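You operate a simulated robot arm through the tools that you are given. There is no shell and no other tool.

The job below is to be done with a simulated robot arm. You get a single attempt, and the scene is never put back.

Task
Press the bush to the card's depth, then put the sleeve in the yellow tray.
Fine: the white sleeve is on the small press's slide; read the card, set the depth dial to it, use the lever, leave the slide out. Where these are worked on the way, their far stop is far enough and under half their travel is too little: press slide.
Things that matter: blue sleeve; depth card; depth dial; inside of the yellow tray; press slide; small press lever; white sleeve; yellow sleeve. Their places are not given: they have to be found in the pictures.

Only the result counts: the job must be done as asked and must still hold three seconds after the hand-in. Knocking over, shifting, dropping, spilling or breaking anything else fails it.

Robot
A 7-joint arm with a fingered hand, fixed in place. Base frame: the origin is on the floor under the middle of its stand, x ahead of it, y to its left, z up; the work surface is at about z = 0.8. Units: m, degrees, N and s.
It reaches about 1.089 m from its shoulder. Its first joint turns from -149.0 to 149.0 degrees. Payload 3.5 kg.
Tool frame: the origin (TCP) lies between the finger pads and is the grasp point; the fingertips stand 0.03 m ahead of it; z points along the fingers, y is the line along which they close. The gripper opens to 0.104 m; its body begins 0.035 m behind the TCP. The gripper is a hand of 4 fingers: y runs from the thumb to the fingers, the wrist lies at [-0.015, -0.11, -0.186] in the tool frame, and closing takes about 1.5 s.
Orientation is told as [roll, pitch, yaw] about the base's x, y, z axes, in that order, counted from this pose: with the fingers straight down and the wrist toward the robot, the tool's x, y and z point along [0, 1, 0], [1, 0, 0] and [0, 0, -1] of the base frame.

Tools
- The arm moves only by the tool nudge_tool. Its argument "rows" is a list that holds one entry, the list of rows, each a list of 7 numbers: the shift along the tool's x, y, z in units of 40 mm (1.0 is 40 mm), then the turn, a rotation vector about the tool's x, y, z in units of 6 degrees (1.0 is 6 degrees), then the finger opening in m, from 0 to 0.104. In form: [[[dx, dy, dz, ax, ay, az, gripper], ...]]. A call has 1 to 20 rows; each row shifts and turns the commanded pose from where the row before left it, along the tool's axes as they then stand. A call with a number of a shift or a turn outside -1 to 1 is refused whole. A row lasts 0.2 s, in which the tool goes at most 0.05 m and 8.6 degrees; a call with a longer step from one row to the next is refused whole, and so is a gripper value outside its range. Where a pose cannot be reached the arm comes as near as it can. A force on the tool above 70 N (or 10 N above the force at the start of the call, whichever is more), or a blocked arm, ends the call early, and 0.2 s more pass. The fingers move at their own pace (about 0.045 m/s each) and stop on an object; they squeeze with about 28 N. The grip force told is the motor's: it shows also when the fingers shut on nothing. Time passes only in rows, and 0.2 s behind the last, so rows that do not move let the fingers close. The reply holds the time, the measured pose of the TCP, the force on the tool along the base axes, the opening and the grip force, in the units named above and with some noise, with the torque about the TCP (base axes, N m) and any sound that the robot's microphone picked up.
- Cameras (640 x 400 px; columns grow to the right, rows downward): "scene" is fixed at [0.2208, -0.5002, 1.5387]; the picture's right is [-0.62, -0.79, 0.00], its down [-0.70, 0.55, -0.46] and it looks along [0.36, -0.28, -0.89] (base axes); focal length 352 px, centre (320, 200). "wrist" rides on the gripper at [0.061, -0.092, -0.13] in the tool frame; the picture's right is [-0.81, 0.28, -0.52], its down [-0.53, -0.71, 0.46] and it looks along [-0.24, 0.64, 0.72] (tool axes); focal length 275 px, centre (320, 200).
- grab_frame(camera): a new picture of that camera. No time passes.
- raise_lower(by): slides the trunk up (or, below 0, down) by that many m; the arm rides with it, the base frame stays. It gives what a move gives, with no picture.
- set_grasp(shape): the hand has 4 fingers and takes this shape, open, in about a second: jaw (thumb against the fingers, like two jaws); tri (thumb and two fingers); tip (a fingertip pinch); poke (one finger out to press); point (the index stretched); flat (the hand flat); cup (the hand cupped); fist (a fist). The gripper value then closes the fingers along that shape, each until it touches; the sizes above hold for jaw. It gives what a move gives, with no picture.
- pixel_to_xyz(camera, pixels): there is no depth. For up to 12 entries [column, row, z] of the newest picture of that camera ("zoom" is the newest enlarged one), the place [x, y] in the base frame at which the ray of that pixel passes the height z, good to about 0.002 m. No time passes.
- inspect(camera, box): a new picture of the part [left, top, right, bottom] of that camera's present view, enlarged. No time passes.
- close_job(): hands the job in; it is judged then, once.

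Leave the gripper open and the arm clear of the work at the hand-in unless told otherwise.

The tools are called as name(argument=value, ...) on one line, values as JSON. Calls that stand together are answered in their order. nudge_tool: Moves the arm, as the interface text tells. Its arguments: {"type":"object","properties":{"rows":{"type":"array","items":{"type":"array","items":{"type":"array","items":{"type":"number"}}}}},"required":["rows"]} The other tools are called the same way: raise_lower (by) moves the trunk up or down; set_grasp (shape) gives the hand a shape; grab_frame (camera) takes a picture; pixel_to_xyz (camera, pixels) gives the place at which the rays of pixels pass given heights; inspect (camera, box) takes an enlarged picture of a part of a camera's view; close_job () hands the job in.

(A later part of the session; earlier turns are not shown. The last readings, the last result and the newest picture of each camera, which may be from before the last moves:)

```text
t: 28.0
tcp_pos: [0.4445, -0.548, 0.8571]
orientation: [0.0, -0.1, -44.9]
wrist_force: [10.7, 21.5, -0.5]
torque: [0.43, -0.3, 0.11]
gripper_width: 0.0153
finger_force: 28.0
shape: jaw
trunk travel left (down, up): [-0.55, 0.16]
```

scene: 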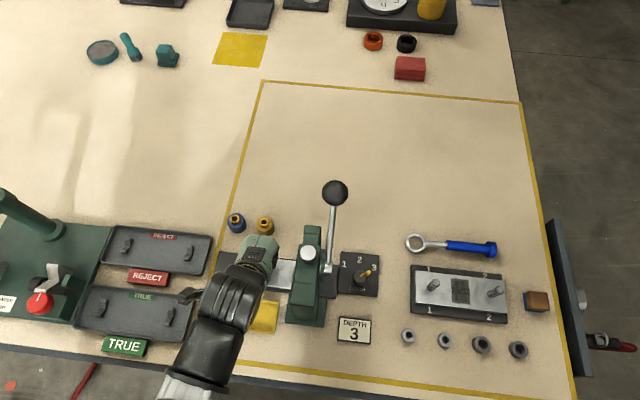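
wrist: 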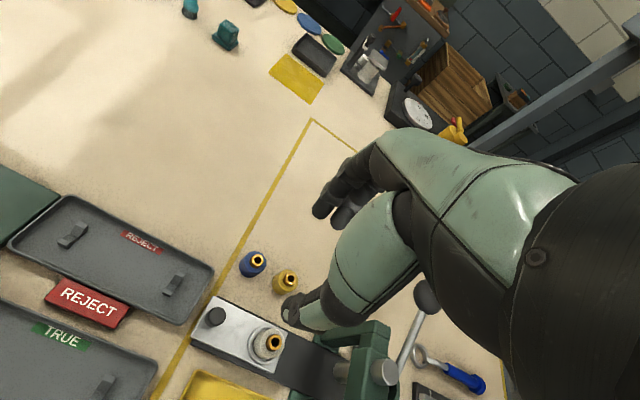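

The stop is reached (≈23 N reaction). I ease back 6 mm worth of push, then open the fingers.

nudge_tool(rows=[[[0.15, 0, 0, 0, 0, 0, 0.0], [0, 0, 0, 0, 0, 0, 0.0], [0, 0, 0, 0, 0, 0, 0.05], [0, 0, 0, 0, 0, 0, 0.05], [0, 0, 0, 0, 0, 0, 0.05], [0, 0, 0, 0, 0, 0, 0.05]]])

inspect(camera="wrist", box=[200, 140, 456, 300])

```text
t: 29.4
tcp_pos: [0.4489, -0.5457, 0.8561]
orientation: [0.0, 0.0, -45.0]
wrist_force: [0.3, 0.0, -0.6]
torque: [0.0, -0.04, 0.01]
gripper_width: 0.0493
finger_force: 0.1
shape: jaw
trunk travel left (down, up): [-0.55, 0.16]
```

```text
2.50 times, centred on (328, 220) of wrist
```

zoom: 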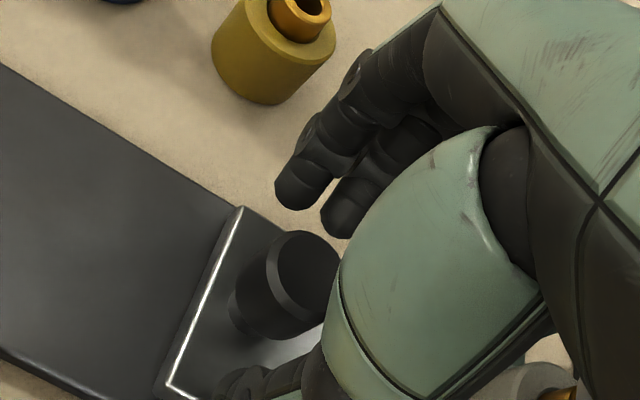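

Released, forces are zero. I rise straight up and look at the slide/sleeve seating under the ram.

nudge_tool(rows=[[[0, 0, -0.5, 0, 0, 0, 0.05], [0, 0, -0.8, 0, 0, 0, 0.05], [0, 0, -1, 0, 0, 0, 0.05], [0, 0, -1, 0, 0, 0, 0.05], [0, 0, -1, 0, 0, 0, 0.05], [0, 0, -1, 0, 0, 0, 0.05], [0, 0, -1, 0, 0, 0, 0.05], [0, 0, -0.5, 0, 0, 0, 0.05], [0, 0, 0, 0, 0, 0, 0.05]]])

grab_frame(camera="wrist")

grab_frame(camera="scene")

```text
t: 31.4
tcp_pos: [0.4491, -0.5463, 1.1281]
orientation: [0.0, 0.0, -45.0]
wrist_force: [0.7, 0.6, 0.5]
torque: [0.01, 0.01, 0.01]
gripper_width: 0.0496
finger_force: 0.1
shape: jaw
trunk travel left (down, up): [-0.55, 0.16]
```

```text
taken
```

wrist: 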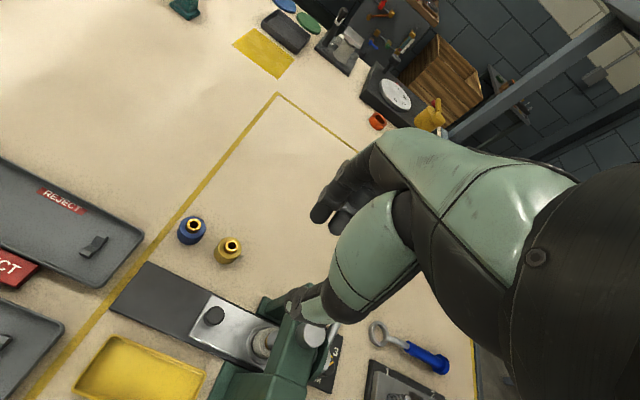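

```text
taken
```

scene: 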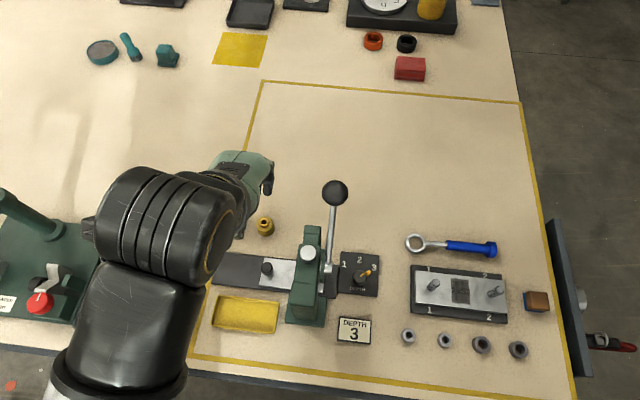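

The slide is fully in, with the sleeve under the ram. Now the lever: ball at ≈(0.440,-0.706,0.991), hub at z≈0.93, lever length ≈0.135 m, raised ~26°. I'll rise, turn to yaw 0 (so thumb and fingers straddle the ball without touching the rod or front column), and move above the ball.

nudge_tool(rows=[[[0, 0, -1, 0, 0, 0, 0.09], [0, 0, -1, 0, 0, 0, 0.09], [0, 0, 0, 0, 0, -0.9375, 0.09], [0, 0, 0, 0, 0, -0.9375, 0.09], [0, 0, 0, 0, 0, -0.9375, 0.09], [0, 0, 0, 0, 0, -0.9375, 0.09], [0, 0, 0, 0, 0, -0.9375, 0.09], [0, 0, 0, 0, 0, -0.9375, 0.09], [0, 0, 0, 0, 0, -0.9375, 0.09], [0, 0, 0, 0, 0, -0.9375, 0.09], [-0.8, -0.045, 0, 0, 0, 0, 0.09], [-0.8, -0.045, 0, 0, 0, 0, 0.09], [-0.8, -0.045, 0, 0, 0, 0, 0.09], [-0.8, -0.045, 0, 0, 0, 0, 0.09], [-0.8, -0.045, 0, 0, 0, 0, 0.09], [0, 0, 0, 0, 0, 0, 0.09], [0, 0, 0, 0, 0, 0, 0.09]]])

grab_frame(camera="scene")

grab_frame(camera="wrist")

```text
t: 35.0
tcp_pos: [0.4375, -0.7034, 1.2105]
orientation: [-0.1, 0.1, -0.1]
wrist_force: [0.6, 0.1, 0.6]
torque: [0.04, -0.01, -0.02]
gripper_width: 0.0899
finger_force: 0.0
shape: jaw
trunk travel left (down, up): [-0.55, 0.16]
```

```text
taken
```

scene: 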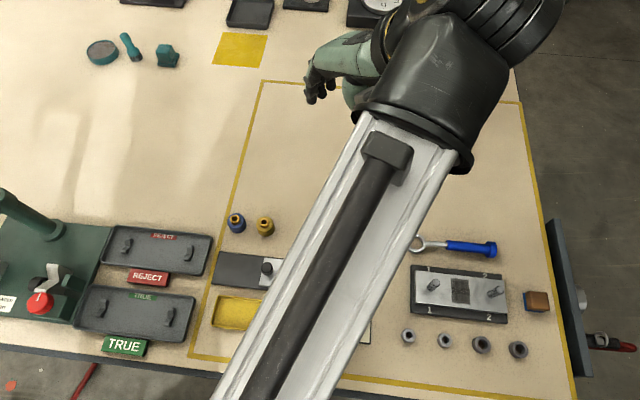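

```text
taken
```

wrist: 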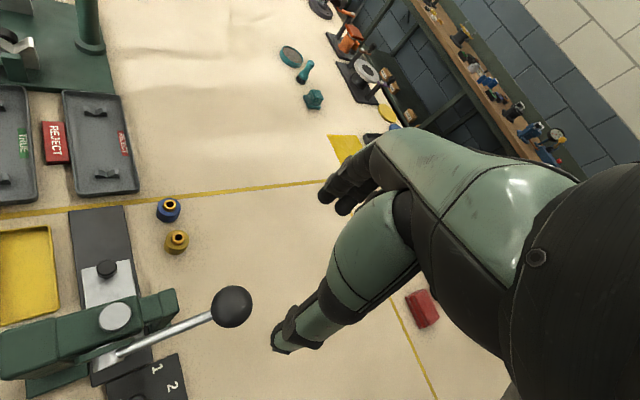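

The forearm now hides the press from the scene camera, but the wrist camera sees the ball at (232,306). I check its location from here.

pixel_to_xyz(camera="wrist", pixels=[[232, 306, 0.991], [232, 306, 0.97], [105, 268, 0.846], [115, 317, 0.966]])

inspect(camera="wrist", box=[80, 240, 336, 400])

```text
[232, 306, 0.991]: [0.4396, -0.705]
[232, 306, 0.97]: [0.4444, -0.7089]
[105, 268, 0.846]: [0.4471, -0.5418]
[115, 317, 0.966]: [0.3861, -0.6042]
```

```text
2.50 times, centred on (208, 320) of wrist
```

zoom: 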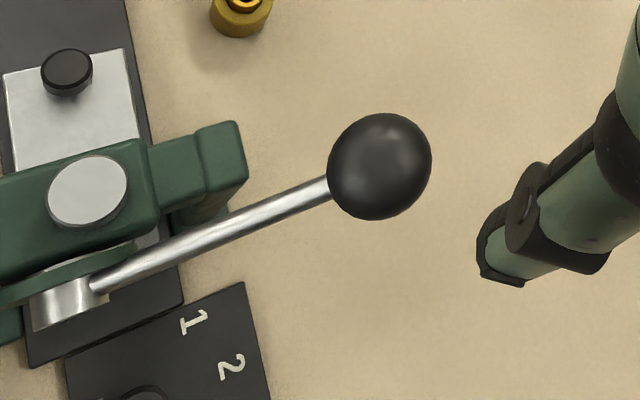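

Ball confirmed at (0.4396,-0.705,0.991), diameter ≈ 4.6 cm. I descend to z≈1.04 with the hand open 0.09 and check alignment.

nudge_tool(rows=[[[0, 0, 0.9, 0, 0, 0, 0.09], [0, 0, 0.9, 0, 0, 0, 0.09], [0, 0, 0.9, 0, 0, 0, 0.09], [0, 0, 0.9, 0, 0, 0, 0.09], [0, 0, 0.6, 0, 0, 0, 0.09], [0, 0, 0, 0, 0, 0, 0.09]]])

grab_frame(camera="scene")

grab_frame(camera="wrist")

```text
t: 36.4
tcp_pos: [0.4386, -0.7055, 1.04]
orientation: [0.0, -0.1, 0.0]
wrist_force: [0.7, 0.0, 0.2]
torque: [-0.03, -0.02, -0.02]
gripper_width: 0.0898
finger_force: 0.1
shape: jaw
trunk travel left (down, up): [-0.55, 0.16]
```

```text
taken
```

scene: 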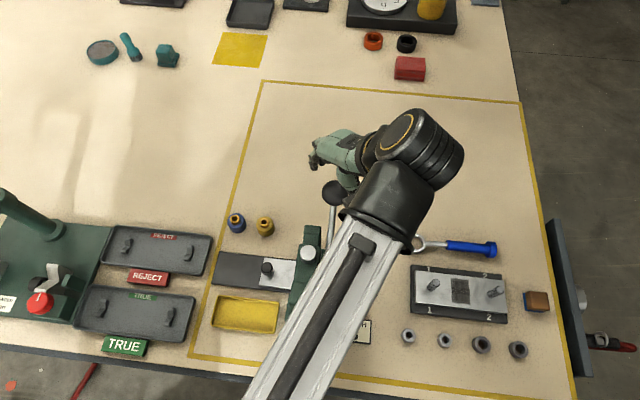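

```text
taken
```

wrist: 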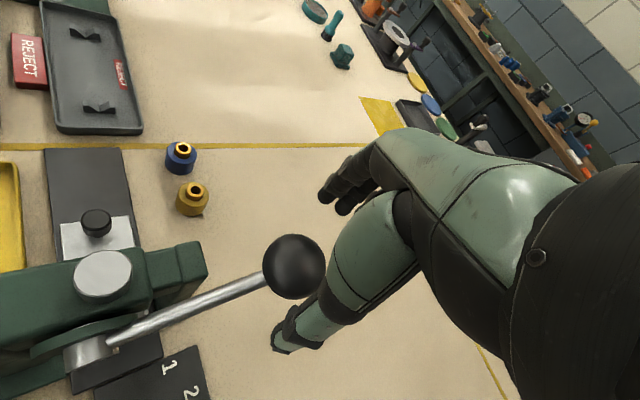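

The ball (wrist (294,266)) lines up with the TCP axis. I descend 0.049 so the TCP is at the ball centre.

nudge_tool(rows=[[[0, 0, 0.4, 0, 0, 0, 0.09], [0, 0, 0.4, 0, 0, 0, 0.09], [0, 0, 0.4, 0, 0, 0, 0.09], [0, 0, 0, 0, 0, 0, 0.09]]])

grab_frame(camera="wrist")

inspect(camera="scene", box=[270, 120, 430, 260])

```text
t: 37.4
tcp_pos: [0.4384, -0.7057, 0.9927]
orientation: [0.0, 0.0, 0.0]
wrist_force: [-0.1, 0.5, -0.2]
torque: [0.0, 0.02, -0.01]
gripper_width: 0.0898
finger_force: 0.1
shape: jaw
trunk travel left (down, up): [-0.55, 0.16]
```

```text
taken
```

wrist: 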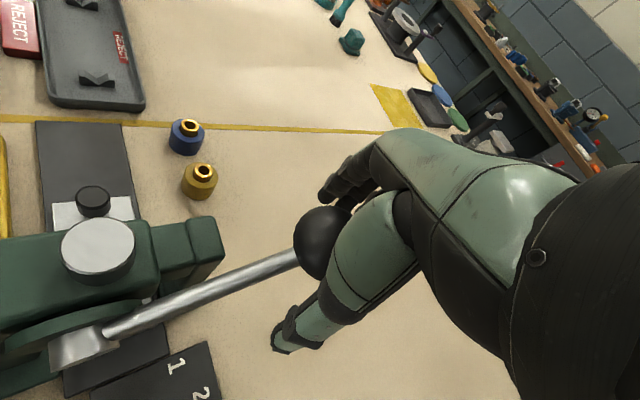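

```text
2.86 times, centred on (350, 190) of scene
```

zoom: 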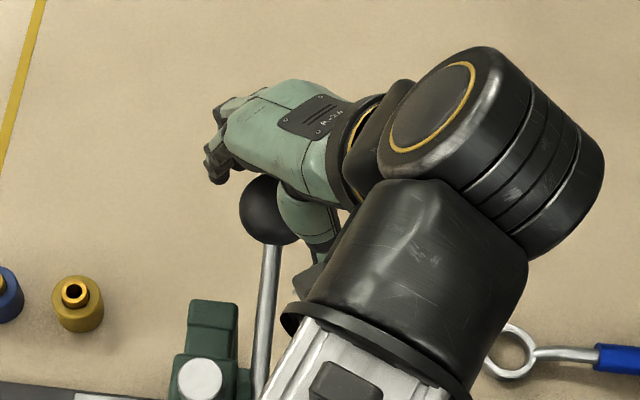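

No contact and the ball lies between thumb and fingers. I close on it.

nudge_tool(rows=[[[0, 0, 0, 0, 0, 0, 0.0], [0, 0, 0, 0, 0, 0, 0.0], [0, 0, 0, 0, 0, 0, 0.0], [0, 0, 0, 0, 0, 0, 0.0], [0, 0, 0, 0, 0, 0, 0.0], [0, 0, 0, 0, 0, 0, 0.0], [0, 0, 0, 0, 0, 0, 0.0]]])

grab_frame(camera="wrist")

```text
t: 39.0
tcp_pos: [0.4372, -0.7064, 0.9923]
orientation: [0.0, 0.1, 0.0]
wrist_force: [-4.8, 1.2, -8.8]
torque: [-0.05, 0.0, 0.01]
gripper_width: 0.0256
finger_force: 27.8
shape: jaw
trunk travel left (down, up): [-0.55, 0.16]
```

```text
taken
```

wrist: 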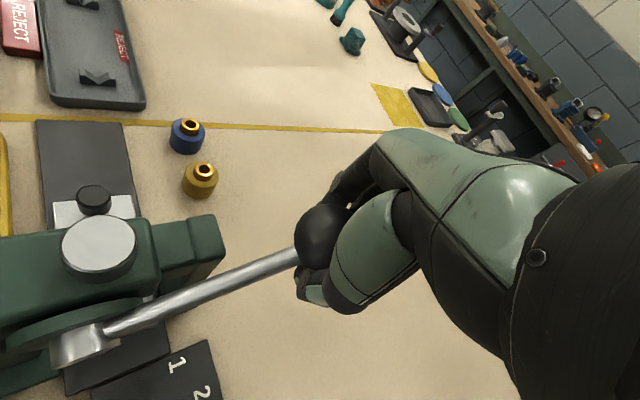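

The hand wraps the ball (28 N). I start pulling the lever down along its arc, three small steps first, watching the force.

nudge_tool(rows=[[[-0.083, 0.083, 0.27, 0, 0, 0, 0.0], [-0.067, 0.067, 0.28, 0, 0, 0, 0.0], [-0.048, 0.048, 0.285, 0, 0, 0, 0.0], [0, 0, 0, 0, 0, 0, 0.0]]])

grab_frame(camera="wrist")

```text
t: 40.0
tcp_pos: [0.4461, -0.7137, 0.9599]
orientation: [0.0, 0.0, 0.0]
wrist_force: [-13.9, -0.5, 2.0]
torque: [0.09, 0.41, 0.0]
gripper_width: 0.0254
finger_force: 27.8
shape: jaw
trunk travel left (down, up): [-0.55, 0.16]
```

```text
taken
```

wrist: 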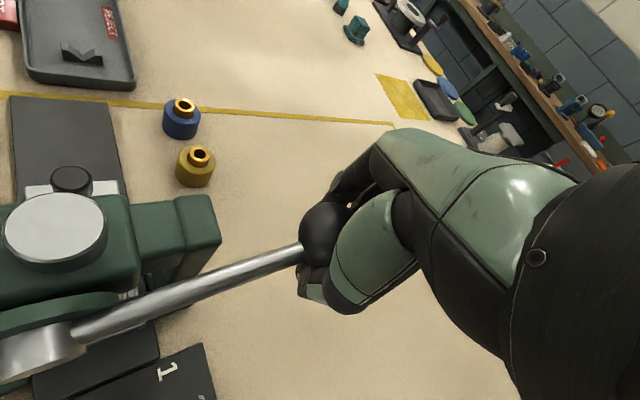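

The lever is following (force ≈14 N, mostly inward), so I bring the arc in slightly and continue four steps.

nudge_tool(rows=[[[-0.0, -0.04, 0.29, 0, 0, 0, 0.0], [-0.01, 0.0, 0.2925, 0, 0, 0, 0.0], [0.005, -0.01, 0.295, 0, 0, 0, 0.0], [0.025, -0.025, 0.2925, 0, 0, 0, 0.0], [0, 0, 0, 0, 0, 0, 0.0]]])

grab_frame(camera="wrist")

inspect(camera="scene", box=[270, 140, 430, 280])

```text
t: 41.2
tcp_pos: [0.4438, -0.7127, 0.9126]
orientation: [0.0, -0.1, -0.1]
wrist_force: [7.6, -1.1, 2.5]
torque: [0.05, 0.1, -0.05]
gripper_width: 0.0176
finger_force: 28.0
shape: jaw
trunk travel left (down, up): [-0.55, 0.16]
```

```text
taken
```

wrist: 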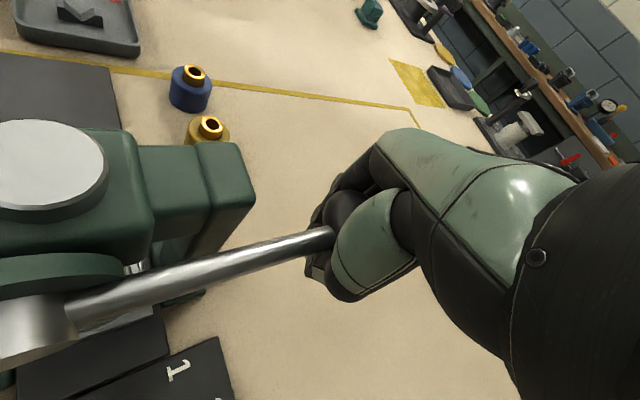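

```text
2.86 times, centred on (350, 210) of scene
```

zoom: 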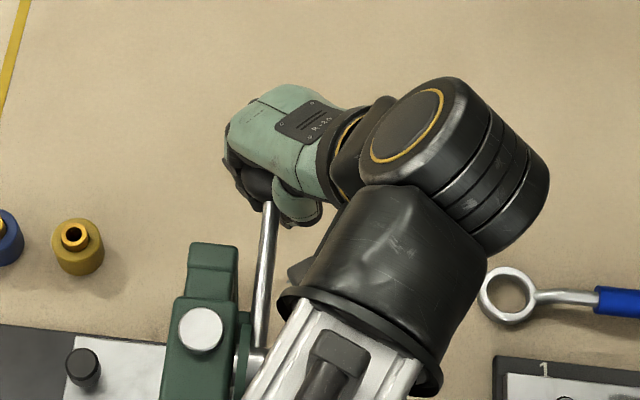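

The ball has settled deeper into the hand, against the palm (lever about horizontal now). I continue the arc downward.

nudge_tool(rows=[[[0.02, 0.02, 0.29, 0, 0, 0, 0.0], [0.02, -0.0, 0.29, 0, 0, 0, 0.0], [0.03, -0.02, 0.2825, 0, 0, 0, 0.0], [0, 0, 0, 0, 0, 0, 0.0]]])

grab_frame(camera="wrist")

inspect(camera="scene", box=[270, 140, 430, 280])

```text
t: 42.2
tcp_pos: [0.4442, -0.71, 0.88]
orientation: [-0.1, 0.0, 0.0]
wrist_force: [6.8, -0.9, 4.0]
torque: [0.04, 0.16, 0.06]
gripper_width: 0.0169
finger_force: 27.8
shape: jaw
trunk travel left (down, up): [-0.55, 0.16]
```

```text
taken
```

wrist: 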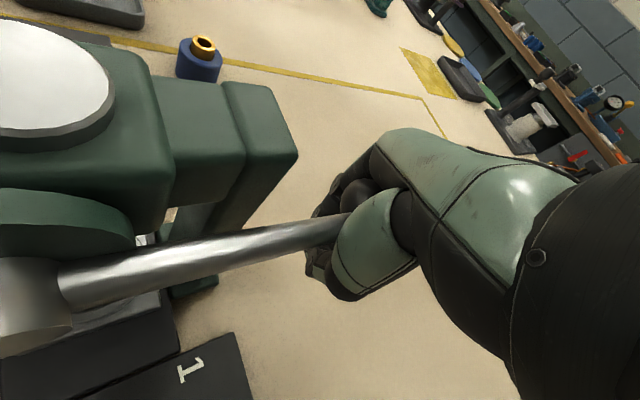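

```text
2.86 times, centred on (350, 210) of scene
```

zoom: 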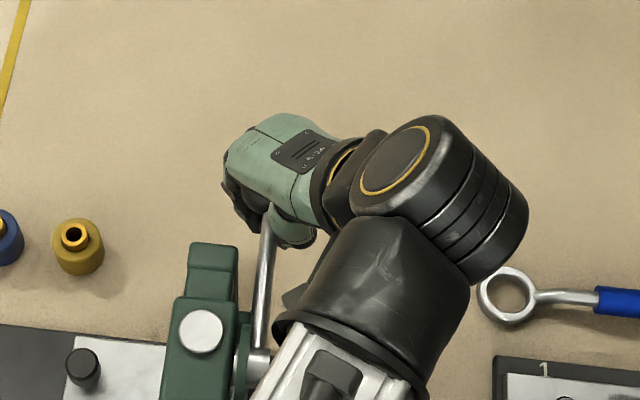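

The lever is now about 14° below horizontal with little resistance. The wrist camera is getting close to the hub, so I yaw the hand +12° around the ball to move the camera outward, then continue.

nudge_tool(rows=[[[0, 0, 0, 0, 0, -0.7, 0.0], [0, 0, 0, 0, 0, -0.7, 0.0], [0, 0, 0, 0, 0, -0.6, 0.0], [0, 0, 0, 0, 0, 0, 0.0]]])

nudge_tool(rows=[[[0.06, -0.04, 0.28, 0, 0, 0, 0.0], [0.084, -0.054, 0.27, 0, 0, 0, 0.0], [0, 0, 0, 0, 0, 0, 0.0]]])

grab_frame(camera="wrist")

inspect(camera="scene", box=[270, 140, 430, 280])

```text
t: 43.2
tcp_pos: [0.4424, -0.7105, 0.8792]
orientation: [0.0, 0.0, 12.1]
wrist_force: [3.9, -1.8, 1.6]
torque: [0.06, 0.07, -0.07]
gripper_width: 0.0166
finger_force: 28.1
shape: jaw
trunk travel left (down, up): [-0.55, 0.16]
```

```text
t: 43.9
tcp_pos: [0.4438, -0.7072, 0.8675]
orientation: [-0.8, -0.8, 11.9]
wrist_force: [7.6, -5.5, 30.0]
torque: [0.46, 0.28, 0.19]
gripper_width: 0.0168
finger_force: 28.3
shape: jaw
trunk travel left (down, up): [-0.55, 0.16]
stopped in row 3: the force on the tool passed its limit at 74 N (the readings are from after the stop); the commanded pose is now the measured one
```

```text
taken
```

wrist: 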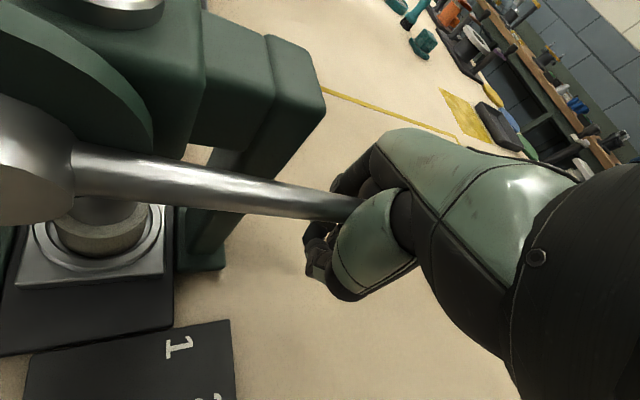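

```text
2.86 times, centred on (350, 210) of scene
```

zoom: 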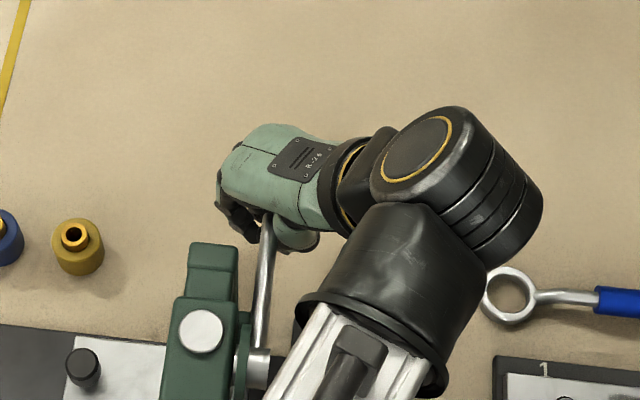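

The move stopped at 74 N — either the lever's bottom stop or resistance from pressing. In the wrist view at (100,225) I can see the ram's foot down on the sleeve. Let me zoom there.

inspect(camera="wrist", box=[0, 120, 256, 300])

inspect(camera="wrist", box=[270, 120, 470, 310])

```text
2.22 times, centred on (128, 210) of wrist
```

zoom: 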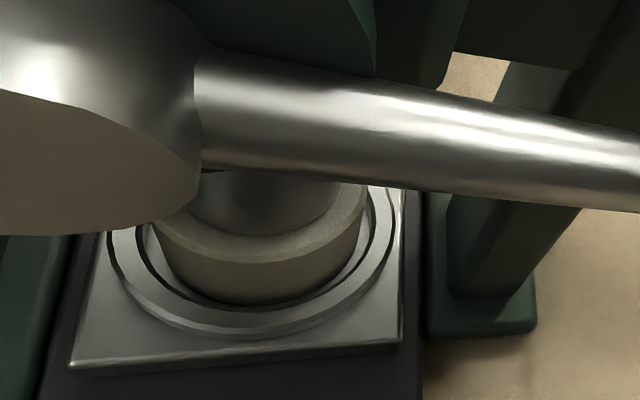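

```text
2.11 times, centred on (370, 215) of wrist
```

zoom: 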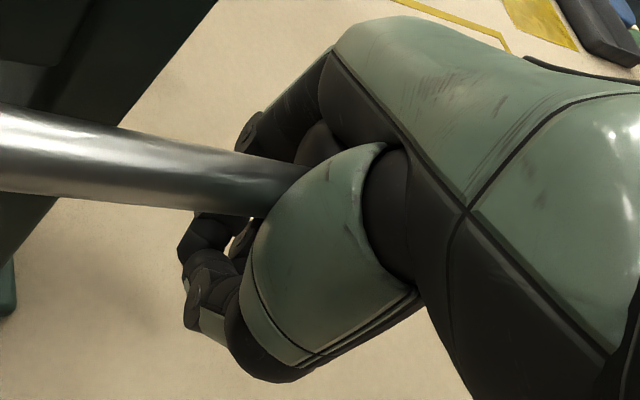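

The ram foot appears to be down on the sleeve's bush. To be sure this is the stop and not just resistance, I press again in 2 mm steps and watch force versus travel.

nudge_tool(rows=[[[0.01, -0.01, 0.05, 0, 0, 0, 0.0], [0.01, -0.01, 0.05, 0, 0, 0, 0.0], [0, 0, 0, 0, 0, 0, 0.0]]])

```text
t: 44.8
tcp_pos: [0.4446, -0.708, 0.8679]
orientation: [-1.0, -1.4, 11.7]
wrist_force: [3.5, -2.7, 32.2]
torque: [0.28, 0.11, 0.25]
gripper_width: 0.0166
finger_force: 28.5
shape: jaw
trunk travel left (down, up): [-0.55, 0.16]
stopped in row 3: the force on the tool passed its limit at 70 N (the readings are from after the stop); the commanded pose is now the measured one
```

The TCP did not move at all between 30 and 70 N, so it is a hard stop: the press is fully down. Now I ease off and lift the lever back up along the arc, first three steps.

nudge_tool(rows=[[[0, 0, -0.1, 0, 0, 0, 0.0], [-0.071, 0.046, -0.2, 0, 0, 0, 0.0], [-0.048, 0.031, -0.29, 0, 0, 0, 0.0], [-0.029, 0.019, -0.2925, 0, 0, 0, 0.0], [0, 0, 0, 0, 0, 0, 0.0]]])

grab_frame(camera="wrist")

```text
t: 46.0
tcp_pos: [0.4464, -0.712, 0.9003]
orientation: [-0.6, -1.0, 11.7]
wrist_force: [-13.2, 10.6, -0.1]
torque: [-0.46, -0.6, -0.16]
gripper_width: 0.0169
finger_force: 28.0
shape: jaw
trunk travel left (down, up): [-0.55, 0.16]
```

```text
taken
```

wrist: 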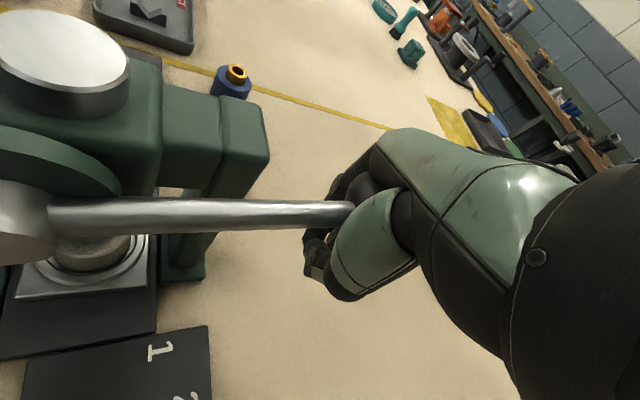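

The lever is coming up with the hand. Inward pull is ~17 N so I correct inward and continue lifting.

nudge_tool(rows=[[[0.07, -0.045, -0.25, 0, 0, 0, 0.0], [0.04, -0.025, -0.29, 0, 0, 0, 0.0], [0.045, -0.03, -0.29, 0, 0, 0, 0.0], [0, 0, 0, 0, 0, 0, 0.0]]])

grab_frame(camera="wrist")

```text
t: 47.0
tcp_pos: [0.4421, -0.7089, 0.9321]
orientation: [-0.6, -0.9, 11.7]
wrist_force: [-11.0, 6.7, -3.9]
torque: [-0.32, -0.63, -0.07]
gripper_width: 0.0171
finger_force: 28.4
shape: jaw
trunk travel left (down, up): [-0.55, 0.16]
```

```text
taken
```

wrist: 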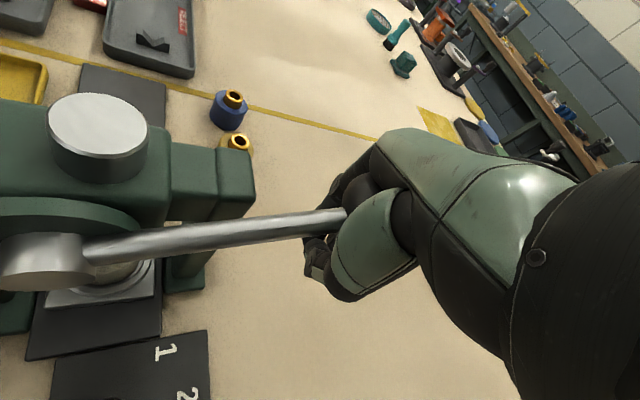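

Still following. I continue lifting to the top stop.

nudge_tool(rows=[[[0.06, -0.045, -0.28, 0, 0, 0, 0.0], [0.075, -0.05, -0.28, 0, 0, 0, 0.0], [0.09, -0.06, -0.27, 0, 0, 0, 0.0], [0.0985, -0.064, -0.2, 0, 0, 0, 0.0], [0, 0, 0, 0, 0, 0, 0.0]]])

grab_frame(camera="wrist")

inspect(camera="scene", box=[270, 140, 430, 280])

```text
t: 48.2
tcp_pos: [0.4327, -0.6974, 0.9712]
orientation: [-0.6, -0.8, 11.7]
wrist_force: [10.3, -5.1, -15.0]
torque: [0.12, 0.32, -0.08]
gripper_width: 0.0177
finger_force: 27.9
shape: jaw
trunk travel left (down, up): [-0.55, 0.16]
```

```text
taken
```

wrist: 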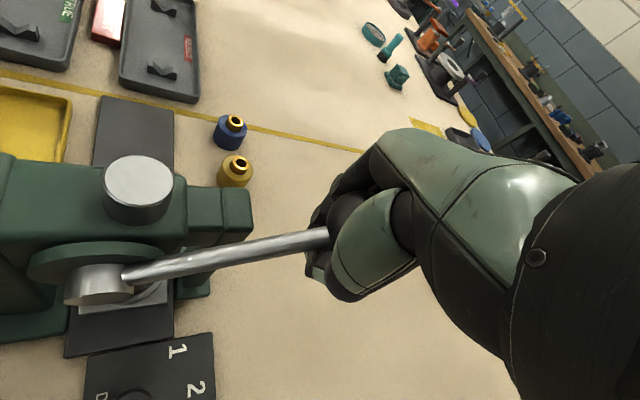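

```text
2.86 times, centred on (350, 210) of scene
```

zoom: 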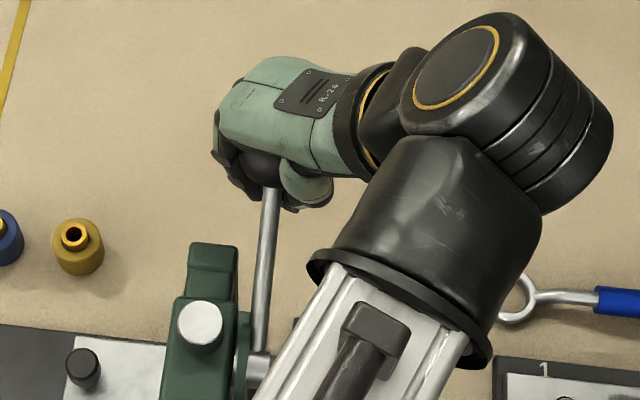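

The lever is near its starting elevation, with resistance building (15 N). I lift slightly more and outward to find the top stop.

nudge_tool(rows=[[[-0.06, 0.04, -0.1, 0, 0, 0, 0.0], [-0.0, 0.0, -0.15, 0, 0, 0, 0.0], [0.0, 0.0, -0.15, 0, 0, 0, 0.0], [0, 0, 0, 0, 0, 0, 0.0]]])

inspect(camera="scene", box=[270, 140, 430, 280])

grab_frame(camera="wrist")

```text
t: 49.2
tcp_pos: [0.433, -0.7007, 0.983]
orientation: [-0.3, -0.7, 11.7]
wrist_force: [-6.3, 13.2, -59.9]
torque: [-0.36, 0.1, 0.12]
gripper_width: 0.0211
finger_force: 27.7
shape: jaw
trunk travel left (down, up): [-0.55, 0.16]
```

```text
2.86 times, centred on (350, 210) of scene
```

zoom: 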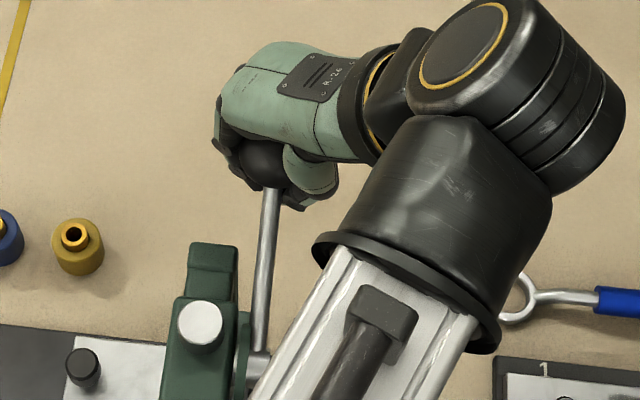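

```text
taken
```

wrist: 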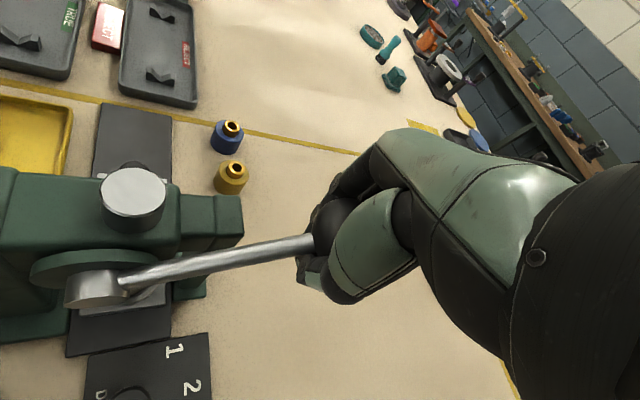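

The rod/ball junction is back at its original place (332,206) and the force rose to 60 N: the lever is at its top stop. I ease down 8 mm and open the hand.

nudge_tool(rows=[[[0, 0, 0.1, 0, 0, 0, 0.0], [0, 0, 0.1, 0, 0, 0, 0.0], [0, 0, 0, 0, 0, 0, 0.0], [0, 0, 0, 0, 0, 0, 0.09], [0, 0, 0, 0, 0, 0, 0.09], [0, 0, 0, 0, 0, 0, 0.09], [0, 0, 0, 0, 0, 0, 0.09], [0, 0, 0, 0, 0, 0, 0.09], [0, 0, 0, 0, 0, 0, 0.09]]])

grab_frame(camera="wrist")

inspect(camera="scene", box=[270, 140, 430, 280])

```text
t: 51.2
tcp_pos: [0.4331, -0.7002, 0.9809]
orientation: [-0.6, -1.0, 11.7]
wrist_force: [-0.2, -0.3, -0.5]
torque: [0.0, 0.0, 0.01]
gripper_width: 0.0901
finger_force: 0.1
shape: jaw
trunk travel left (down, up): [-0.55, 0.16]
```

```text
taken
```

wrist: 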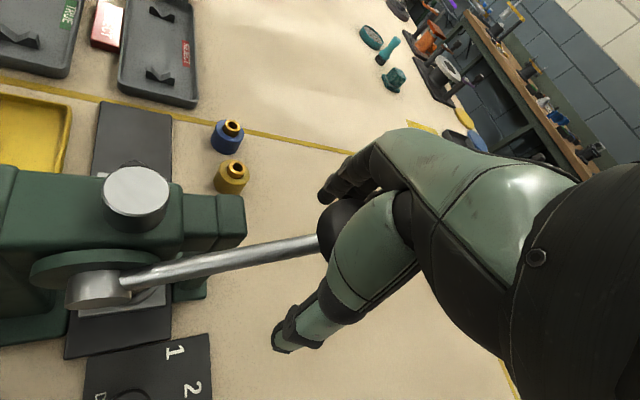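

```text
2.86 times, centred on (350, 210) of scene
```

zoom: 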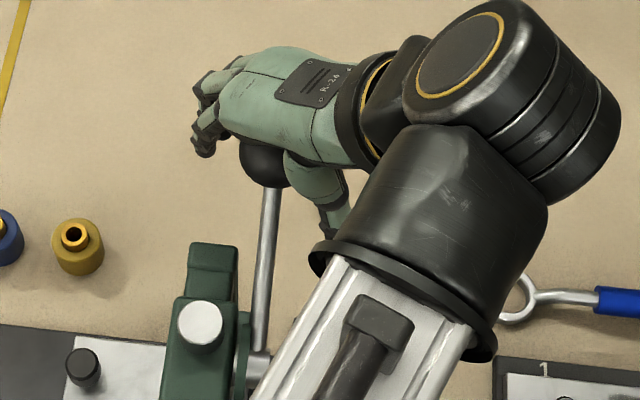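

Released and the lever stays up. I rise straight up to z≈1.2.

nudge_tool(rows=[[[0, 0, -0.4, 0, 0, 0, 0.09], [0, 0, -0.8, 0, 0, 0, 0.09], [0, 0, -1, 0, 0, 0, 0.09], [0, 0, -1, 0, 0, 0, 0.09], [0, 0, -1, 0, 0, 0, 0.09], [0, 0, -1, 0, 0, 0, 0.09], [0, 0, 0, 0, 0, 0, 0.09]]])

grab_frame(camera="wrist")

grab_frame(camera="scene")

```text
t: 52.8
tcp_pos: [0.4296, -0.696, 1.1901]
orientation: [-0.6, -1.0, 11.7]
wrist_force: [0.2, 0.1, -1.1]
torque: [0.01, 0.02, 0.01]
gripper_width: 0.0901
finger_force: 0.2
shape: jaw
trunk travel left (down, up): [-0.55, 0.16]
```

```text
taken
```

wrist: 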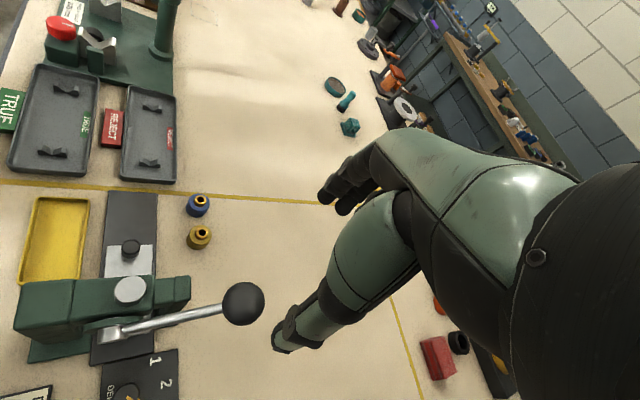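

```text
taken
```

scene: 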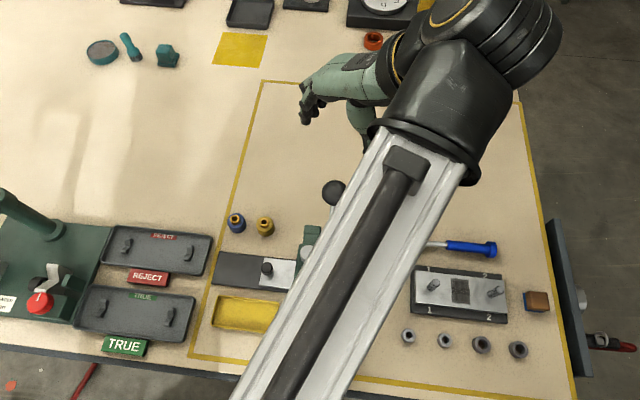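

The lever ball is back at its original location. I now level the slight tilt, yaw to -45, and move above the slide knob at (0.448,-0.543).

nudge_tool(rows=[[[0, 0, 0, 0.167, 0.1, 0, 0.06], [0, 0, 0, 0, 0, 0.945, 0.06], [0, 0, 0, 0, 0, 0.945, 0.06], [0, 0, 0, 0, 0, 0.945, 0.06], [0, 0, 0, 0, 0, 0.945, 0.06], [0, 0, 0, 0, 0, 0.945, 0.06], [0, 0, 0, 0, 0, 0.945, 0.06], [0, 0, 0, 0, 0, 0.945, 0.06], [0, 0, 0, 0, 0, 0.945, 0.06], [0, 0, 0, 0, 0, 0.945, 0.06], [0, 0, 0, 0, 0, 0.945, 0.06], [0.757, -0.595, 0, 0, 0, 0, 0.06], [0.757, -0.595, 0, 0, 0, 0, 0.06], [0.757, -0.595, 0, 0, 0, 0, 0.06], [0.757, -0.595, 0, 0, 0, 0, 0.06], [0, 0, 0, 0, 0, 0, 0.06], [0, 0, 0, 0, 0, 0, 0.06]]])

grab_frame(camera="wrist")

grab_frame(camera="scene")

```text
t: 56.4
tcp_pos: [0.4464, -0.5451, 1.189]
orientation: [0.0, 0.0, -45.0]
wrist_force: [0.3, 0.7, 0.3]
torque: [0.02, 0.01, -0.01]
gripper_width: 0.0605
finger_force: 0.1
shape: jaw
trunk travel left (down, up): [-0.55, 0.16]
```

```text
taken
```

wrist: 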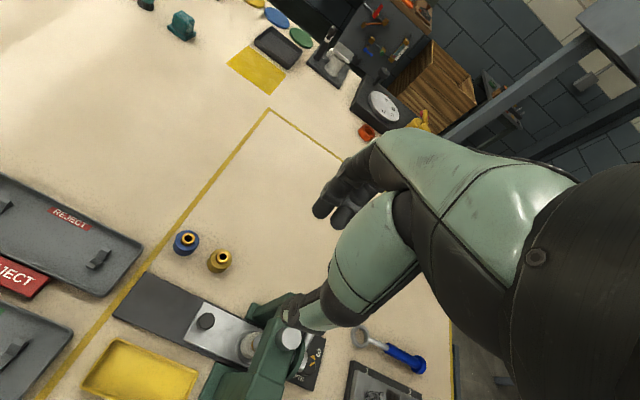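

```text
taken
```

scene: 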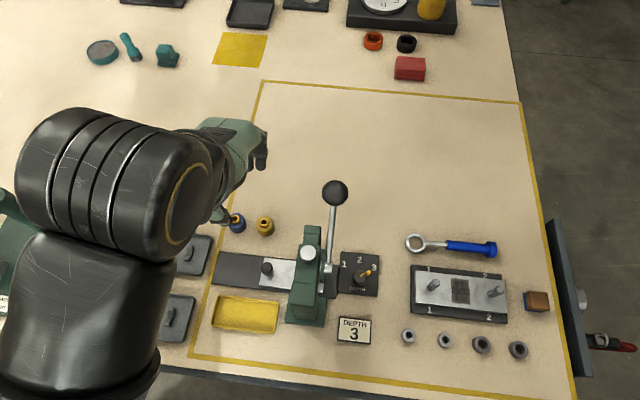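

The slide knob is visible at scene (267,268) and wrist (206,321). I zoom to get its exact position.

inspect(camera="scene", box=[230, 230, 358, 310])

pixel_to_xyz(camera="wrist", pixels=[[206, 320.5, 0.846], [292, 338, 0.966]])

inspect(camera="wrist", box=[170, 280, 330, 380])

```text
5.00 times, centred on (294, 270) of scene
```

zoom: 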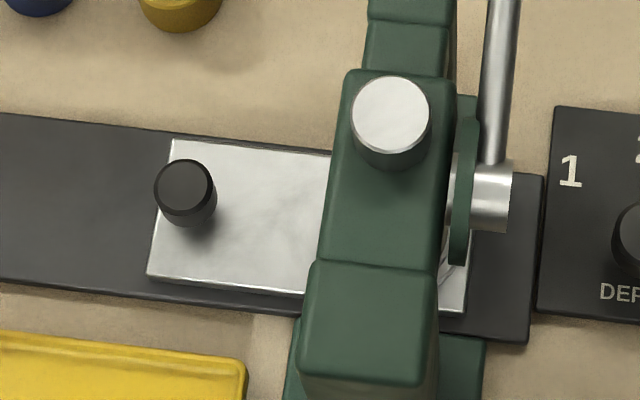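

```text
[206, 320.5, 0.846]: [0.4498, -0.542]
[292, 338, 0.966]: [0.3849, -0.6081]
```

```text
4.00 times, centred on (250, 330) of wrist
```

zoom: 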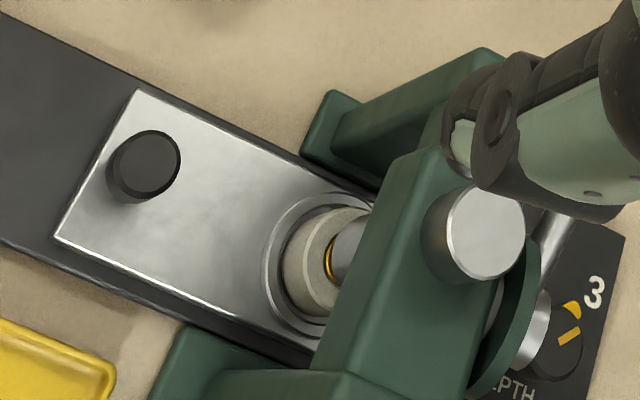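

Through the wrist view I see the gold bush now low in the sleeve beneath the ram. The knob is at ≈(0.449,-0.5435). I descend over it to z≈0.90.

nudge_tool(rows=[[[0.03, 0.01, 0.9, 0, 0, 0, 0.05], [0.03, 0.01, 0.9, 0, 0, 0, 0.05], [0, 0, 0.9, 0, 0, 0, 0.05], [0, 0, 0.9, 0, 0, 0, 0.05], [0, 0, 0.9, 0, 0, 0, 0.05], [0, 0, 0.9, 0, 0, 0, 0.05], [0, 0, 0.9, 0, 0, 0, 0.05], [0, 0, 0.9, 0, 0, 0, 0.05], [0, 0, 0, 0, 0, 0, 0.05], [0, 0, 0, 0, 0, 0, 0.05]]])

inspect(camera="wrist", box=[200, 180, 360, 300])

inspect(camera="scene", box=[200, 200, 360, 300])

```text
t: 58.6
tcp_pos: [0.4472, -0.5431, 0.9002]
orientation: [0.0, 0.0, -45.0]
wrist_force: [-0.4, -0.1, 0.7]
torque: [0.0, 0.01, -0.02]
gripper_width: 0.0504
finger_force: 0.0
shape: jaw
trunk travel left (down, up): [-0.55, 0.16]
```

```text
3.33 times, centred on (280, 240) of wrist
```

zoom: 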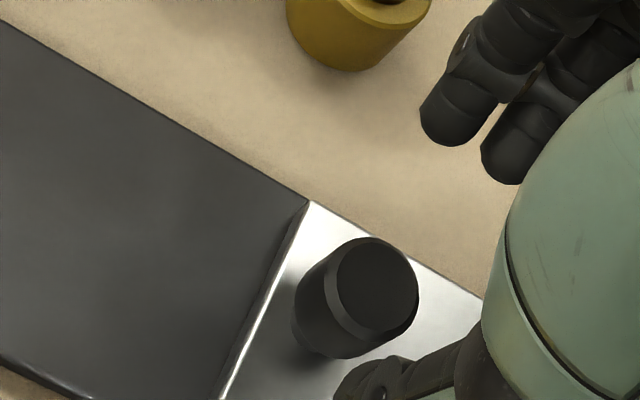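

```text
4.00 times, centred on (280, 250) of scene
```

zoom: 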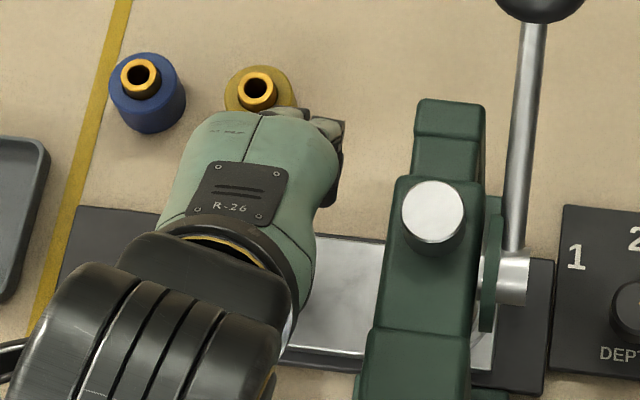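

The knob (wrist (295.6,267)) is on the TCP axis within 2 mm. I descend to z≈0.855 and close on it.

nudge_tool(rows=[[[0, 0, 0.5, 0, 0, 0, 0.05], [0, 0, 0.4, 0, 0, 0, 0.05], [0, 0, 0.2, 0, 0, 0, 0.05], [0, 0, 0, 0, 0, 0, 0.05], [0, 0, 0, 0, 0, 0, 0.0], [0, 0, 0, 0, 0, 0, 0.0], [0, 0, 0, 0, 0, 0, 0.0], [0, 0, 0, 0, 0, 0, 0.0], [0, 0, 0, 0, 0, 0, 0.0], [0, 0, 0, 0, 0, 0, 0.0]]])

```text
t: 60.8
tcp_pos: [0.449, -0.5432, 0.8551]
orientation: [0.0, 0.1, -45.0]
wrist_force: [-2.7, 3.5, -4.4]
torque: [0.05, 0.06, 0.01]
gripper_width: 0.016
finger_force: 28.0
shape: jaw
trunk travel left (down, up): [-0.55, 0.16]
```

Gripped. I pull the slide outward along tool +x by about 0.1 m.

nudge_tool(rows=[[[0.15, 0, 0, 0, 0, 0, 0.0], [0.3, 0, 0, 0, 0, 0, 0.0], [0.3, 0, 0, 0, 0, 0, 0.0], [0.3, 0, 0, 0, 0, 0, 0.0], [0.3, 0, 0, 0, 0, 0, 0.0], [0.3, 0, 0, 0, 0, 0, 0.0], [0.3, 0, 0, 0, 0, 0, 0.0], [0.3, 0, 0, 0, 0, 0, 0.0], [0.25, 0, 0, 0, 0, 0, 0.0], [0, 0, 0, 0, 0, 0, 0.0]]])

inspect(camera="scene", box=[180, 200, 340, 300])

```text
t: 63.0
tcp_pos: [0.5202, -0.4717, 0.8566]
orientation: [0.0, 0.0, -45.0]
wrist_force: [-7.0, 5.8, -5.5]
torque: [0.15, 0.11, -0.03]
gripper_width: 0.0161
finger_force: 27.6
shape: jaw
trunk travel left (down, up): [-0.55, 0.16]
```

```text
4.00 times, centred on (260, 250) of scene
```

zoom: 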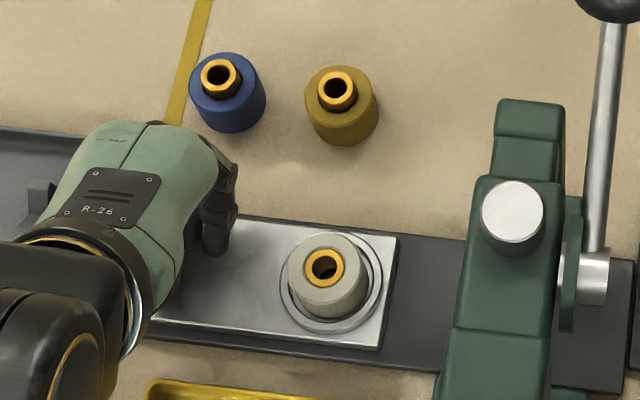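

The slide came out with the sleeve, and the bush is clearly pressed in. I continue the last centimetre to the outer stop.

nudge_tool(rows=[[[0.1, 0, 0, 0, 0, 0, 0.0], [0.1, 0, 0, 0, 0, 0, 0.0], [0.08, 0, 0, 0, 0, 0, 0.0], [0, 0, 0, 0, 0, 0, 0.0]]])

inspect(camera="scene", box=[180, 200, 340, 300])

```text
t: 64.0
tcp_pos: [0.5272, -0.4658, 0.856]
orientation: [-0.1, 0.0, -45.0]
wrist_force: [-10.8, 4.4, -2.1]
torque: [0.12, 0.27, -0.04]
gripper_width: 0.0157
finger_force: 28.1
shape: jaw
trunk travel left (down, up): [-0.55, 0.16]
```

```text
4.00 times, centred on (260, 250) of scene
```

zoom: 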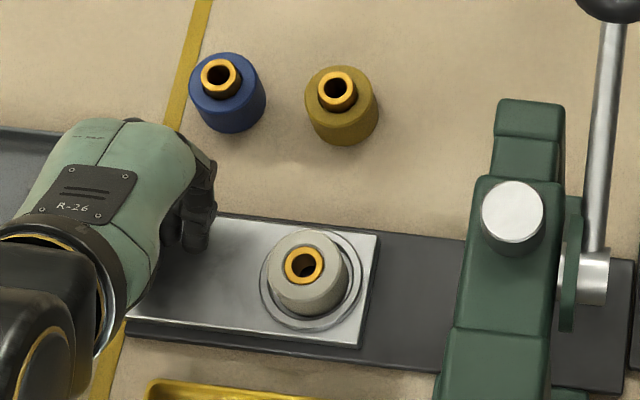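

The slide is back where it started. One more small pull to confirm the outer stop.

nudge_tool(rows=[[[0.06, 0, 0, 0, 0, 0, 0.0], [0.06, 0, 0, 0, 0, 0, 0.0], [0, 0, 0, 0, 0, 0, 0.0]]])

```text
t: 64.8
tcp_pos: [0.5286, -0.4635, 0.8562]
orientation: [-0.1, 0.0, -45.1]
wrist_force: [-20.7, -7.5, -4.4]
torque: [-0.18, 0.43, -0.17]
gripper_width: 0.0153
finger_force: 27.9
shape: jaw
trunk travel left (down, up): [-0.55, 0.16]
```

20 N reaction: outer stop reached. I ease off, open, and rise.

nudge_tool(rows=[[[-0.1, 0, 0, 0, 0, 0, 0.0], [0, 0, 0, 0, 0, 0, 0.0], [0, 0, 0, 0, 0, 0, 0.05], [0, 0, 0, 0, 0, 0, 0.05], [0, 0, 0, 0, 0, 0, 0.05], [0, 0, 0, 0, 0, 0, 0.05], [0, 0, -0.5, 0, 0, 0, 0.05], [0, 0, -0.8, 0, 0, 0, 0.05], [0, 0, -1, 0, 0, 0, 0.05], [0, 0, -1, 0, 0, 0, 0.05], [0, 0, -1, 0, 0, 0, 0.05], [0, 0, 0, 0, 0, 0, 0.05], [0, 0, 0, 0, 0, 0, 0.05]]])

grab_frame(camera="wrist")

inspect(camera="scene", box=[200, 240, 280, 290])

inspect(camera="scene", box=[190, 200, 318, 340])

```text
t: 67.6
tcp_pos: [0.5266, -0.4647, 1.0277]
orientation: [0.1, 0.0, -44.9]
wrist_force: [-0.2, -0.4, 0.1]
torque: [0.01, -0.01, -0.02]
gripper_width: 0.0498
finger_force: 0.1
shape: jaw
trunk travel left (down, up): [-0.55, 0.16]
```

```text
taken
```

wrist: 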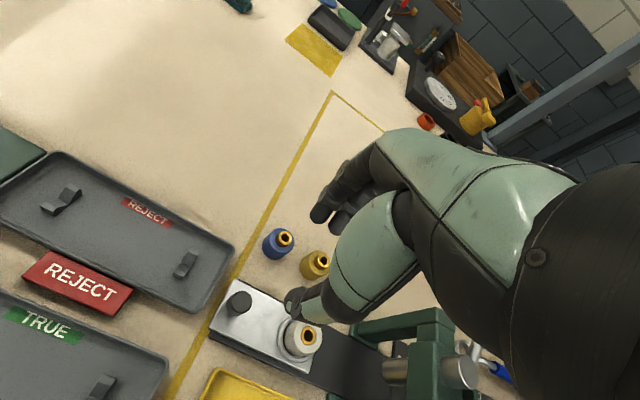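

```text
8.00 times, centred on (240, 265) of scene
```

zoom: 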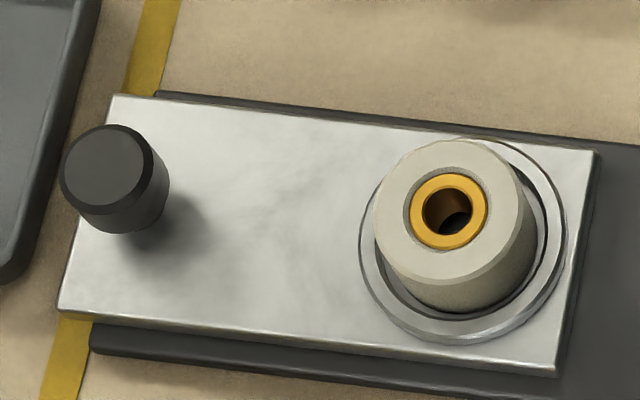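

```text
2.86 times, centred on (254, 270) of scene
```

zoom: 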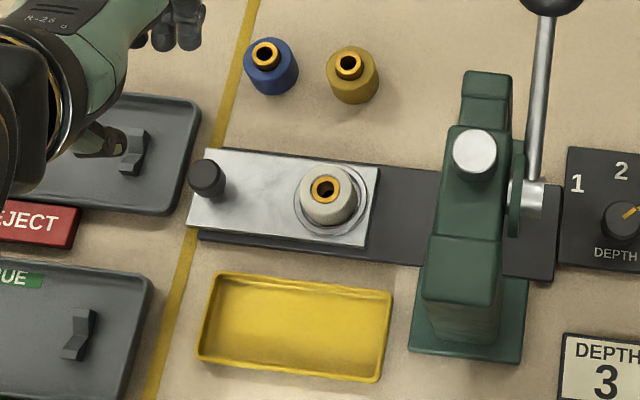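

The bush is pressed in and now sits about flush in the white sleeve. The slide is out. Next: locate the sleeve top and the tray precisely from both cameras.

inspect(camera="wrist", box=[180, 270, 340, 400])

pixel_to_xyz(camera="scene", pixels=[[256, 266.4, 0.845], [256, 266.4, 0.835], [223.7, 278, 0.815], [279, 282.5, 0.815]])

grab_frame(camera="scene")

```text
3.08 times, centred on (260, 335) of wrist
```

zoom: 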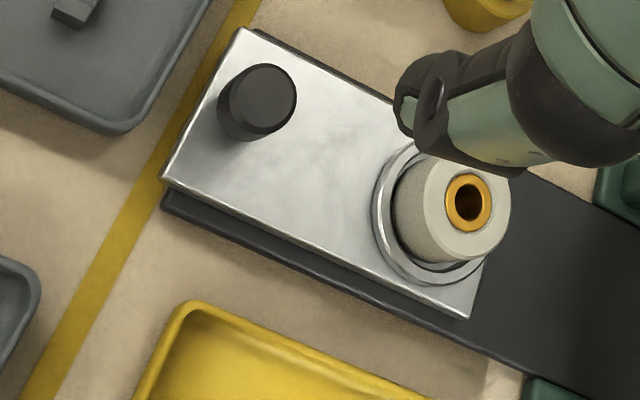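

```text
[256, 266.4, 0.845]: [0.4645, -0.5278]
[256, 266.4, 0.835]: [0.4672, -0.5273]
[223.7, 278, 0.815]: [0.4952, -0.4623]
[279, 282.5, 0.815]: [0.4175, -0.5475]
```

```text
taken
```

scene: 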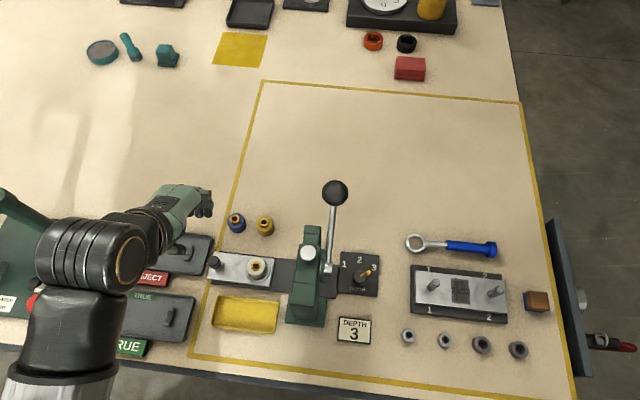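

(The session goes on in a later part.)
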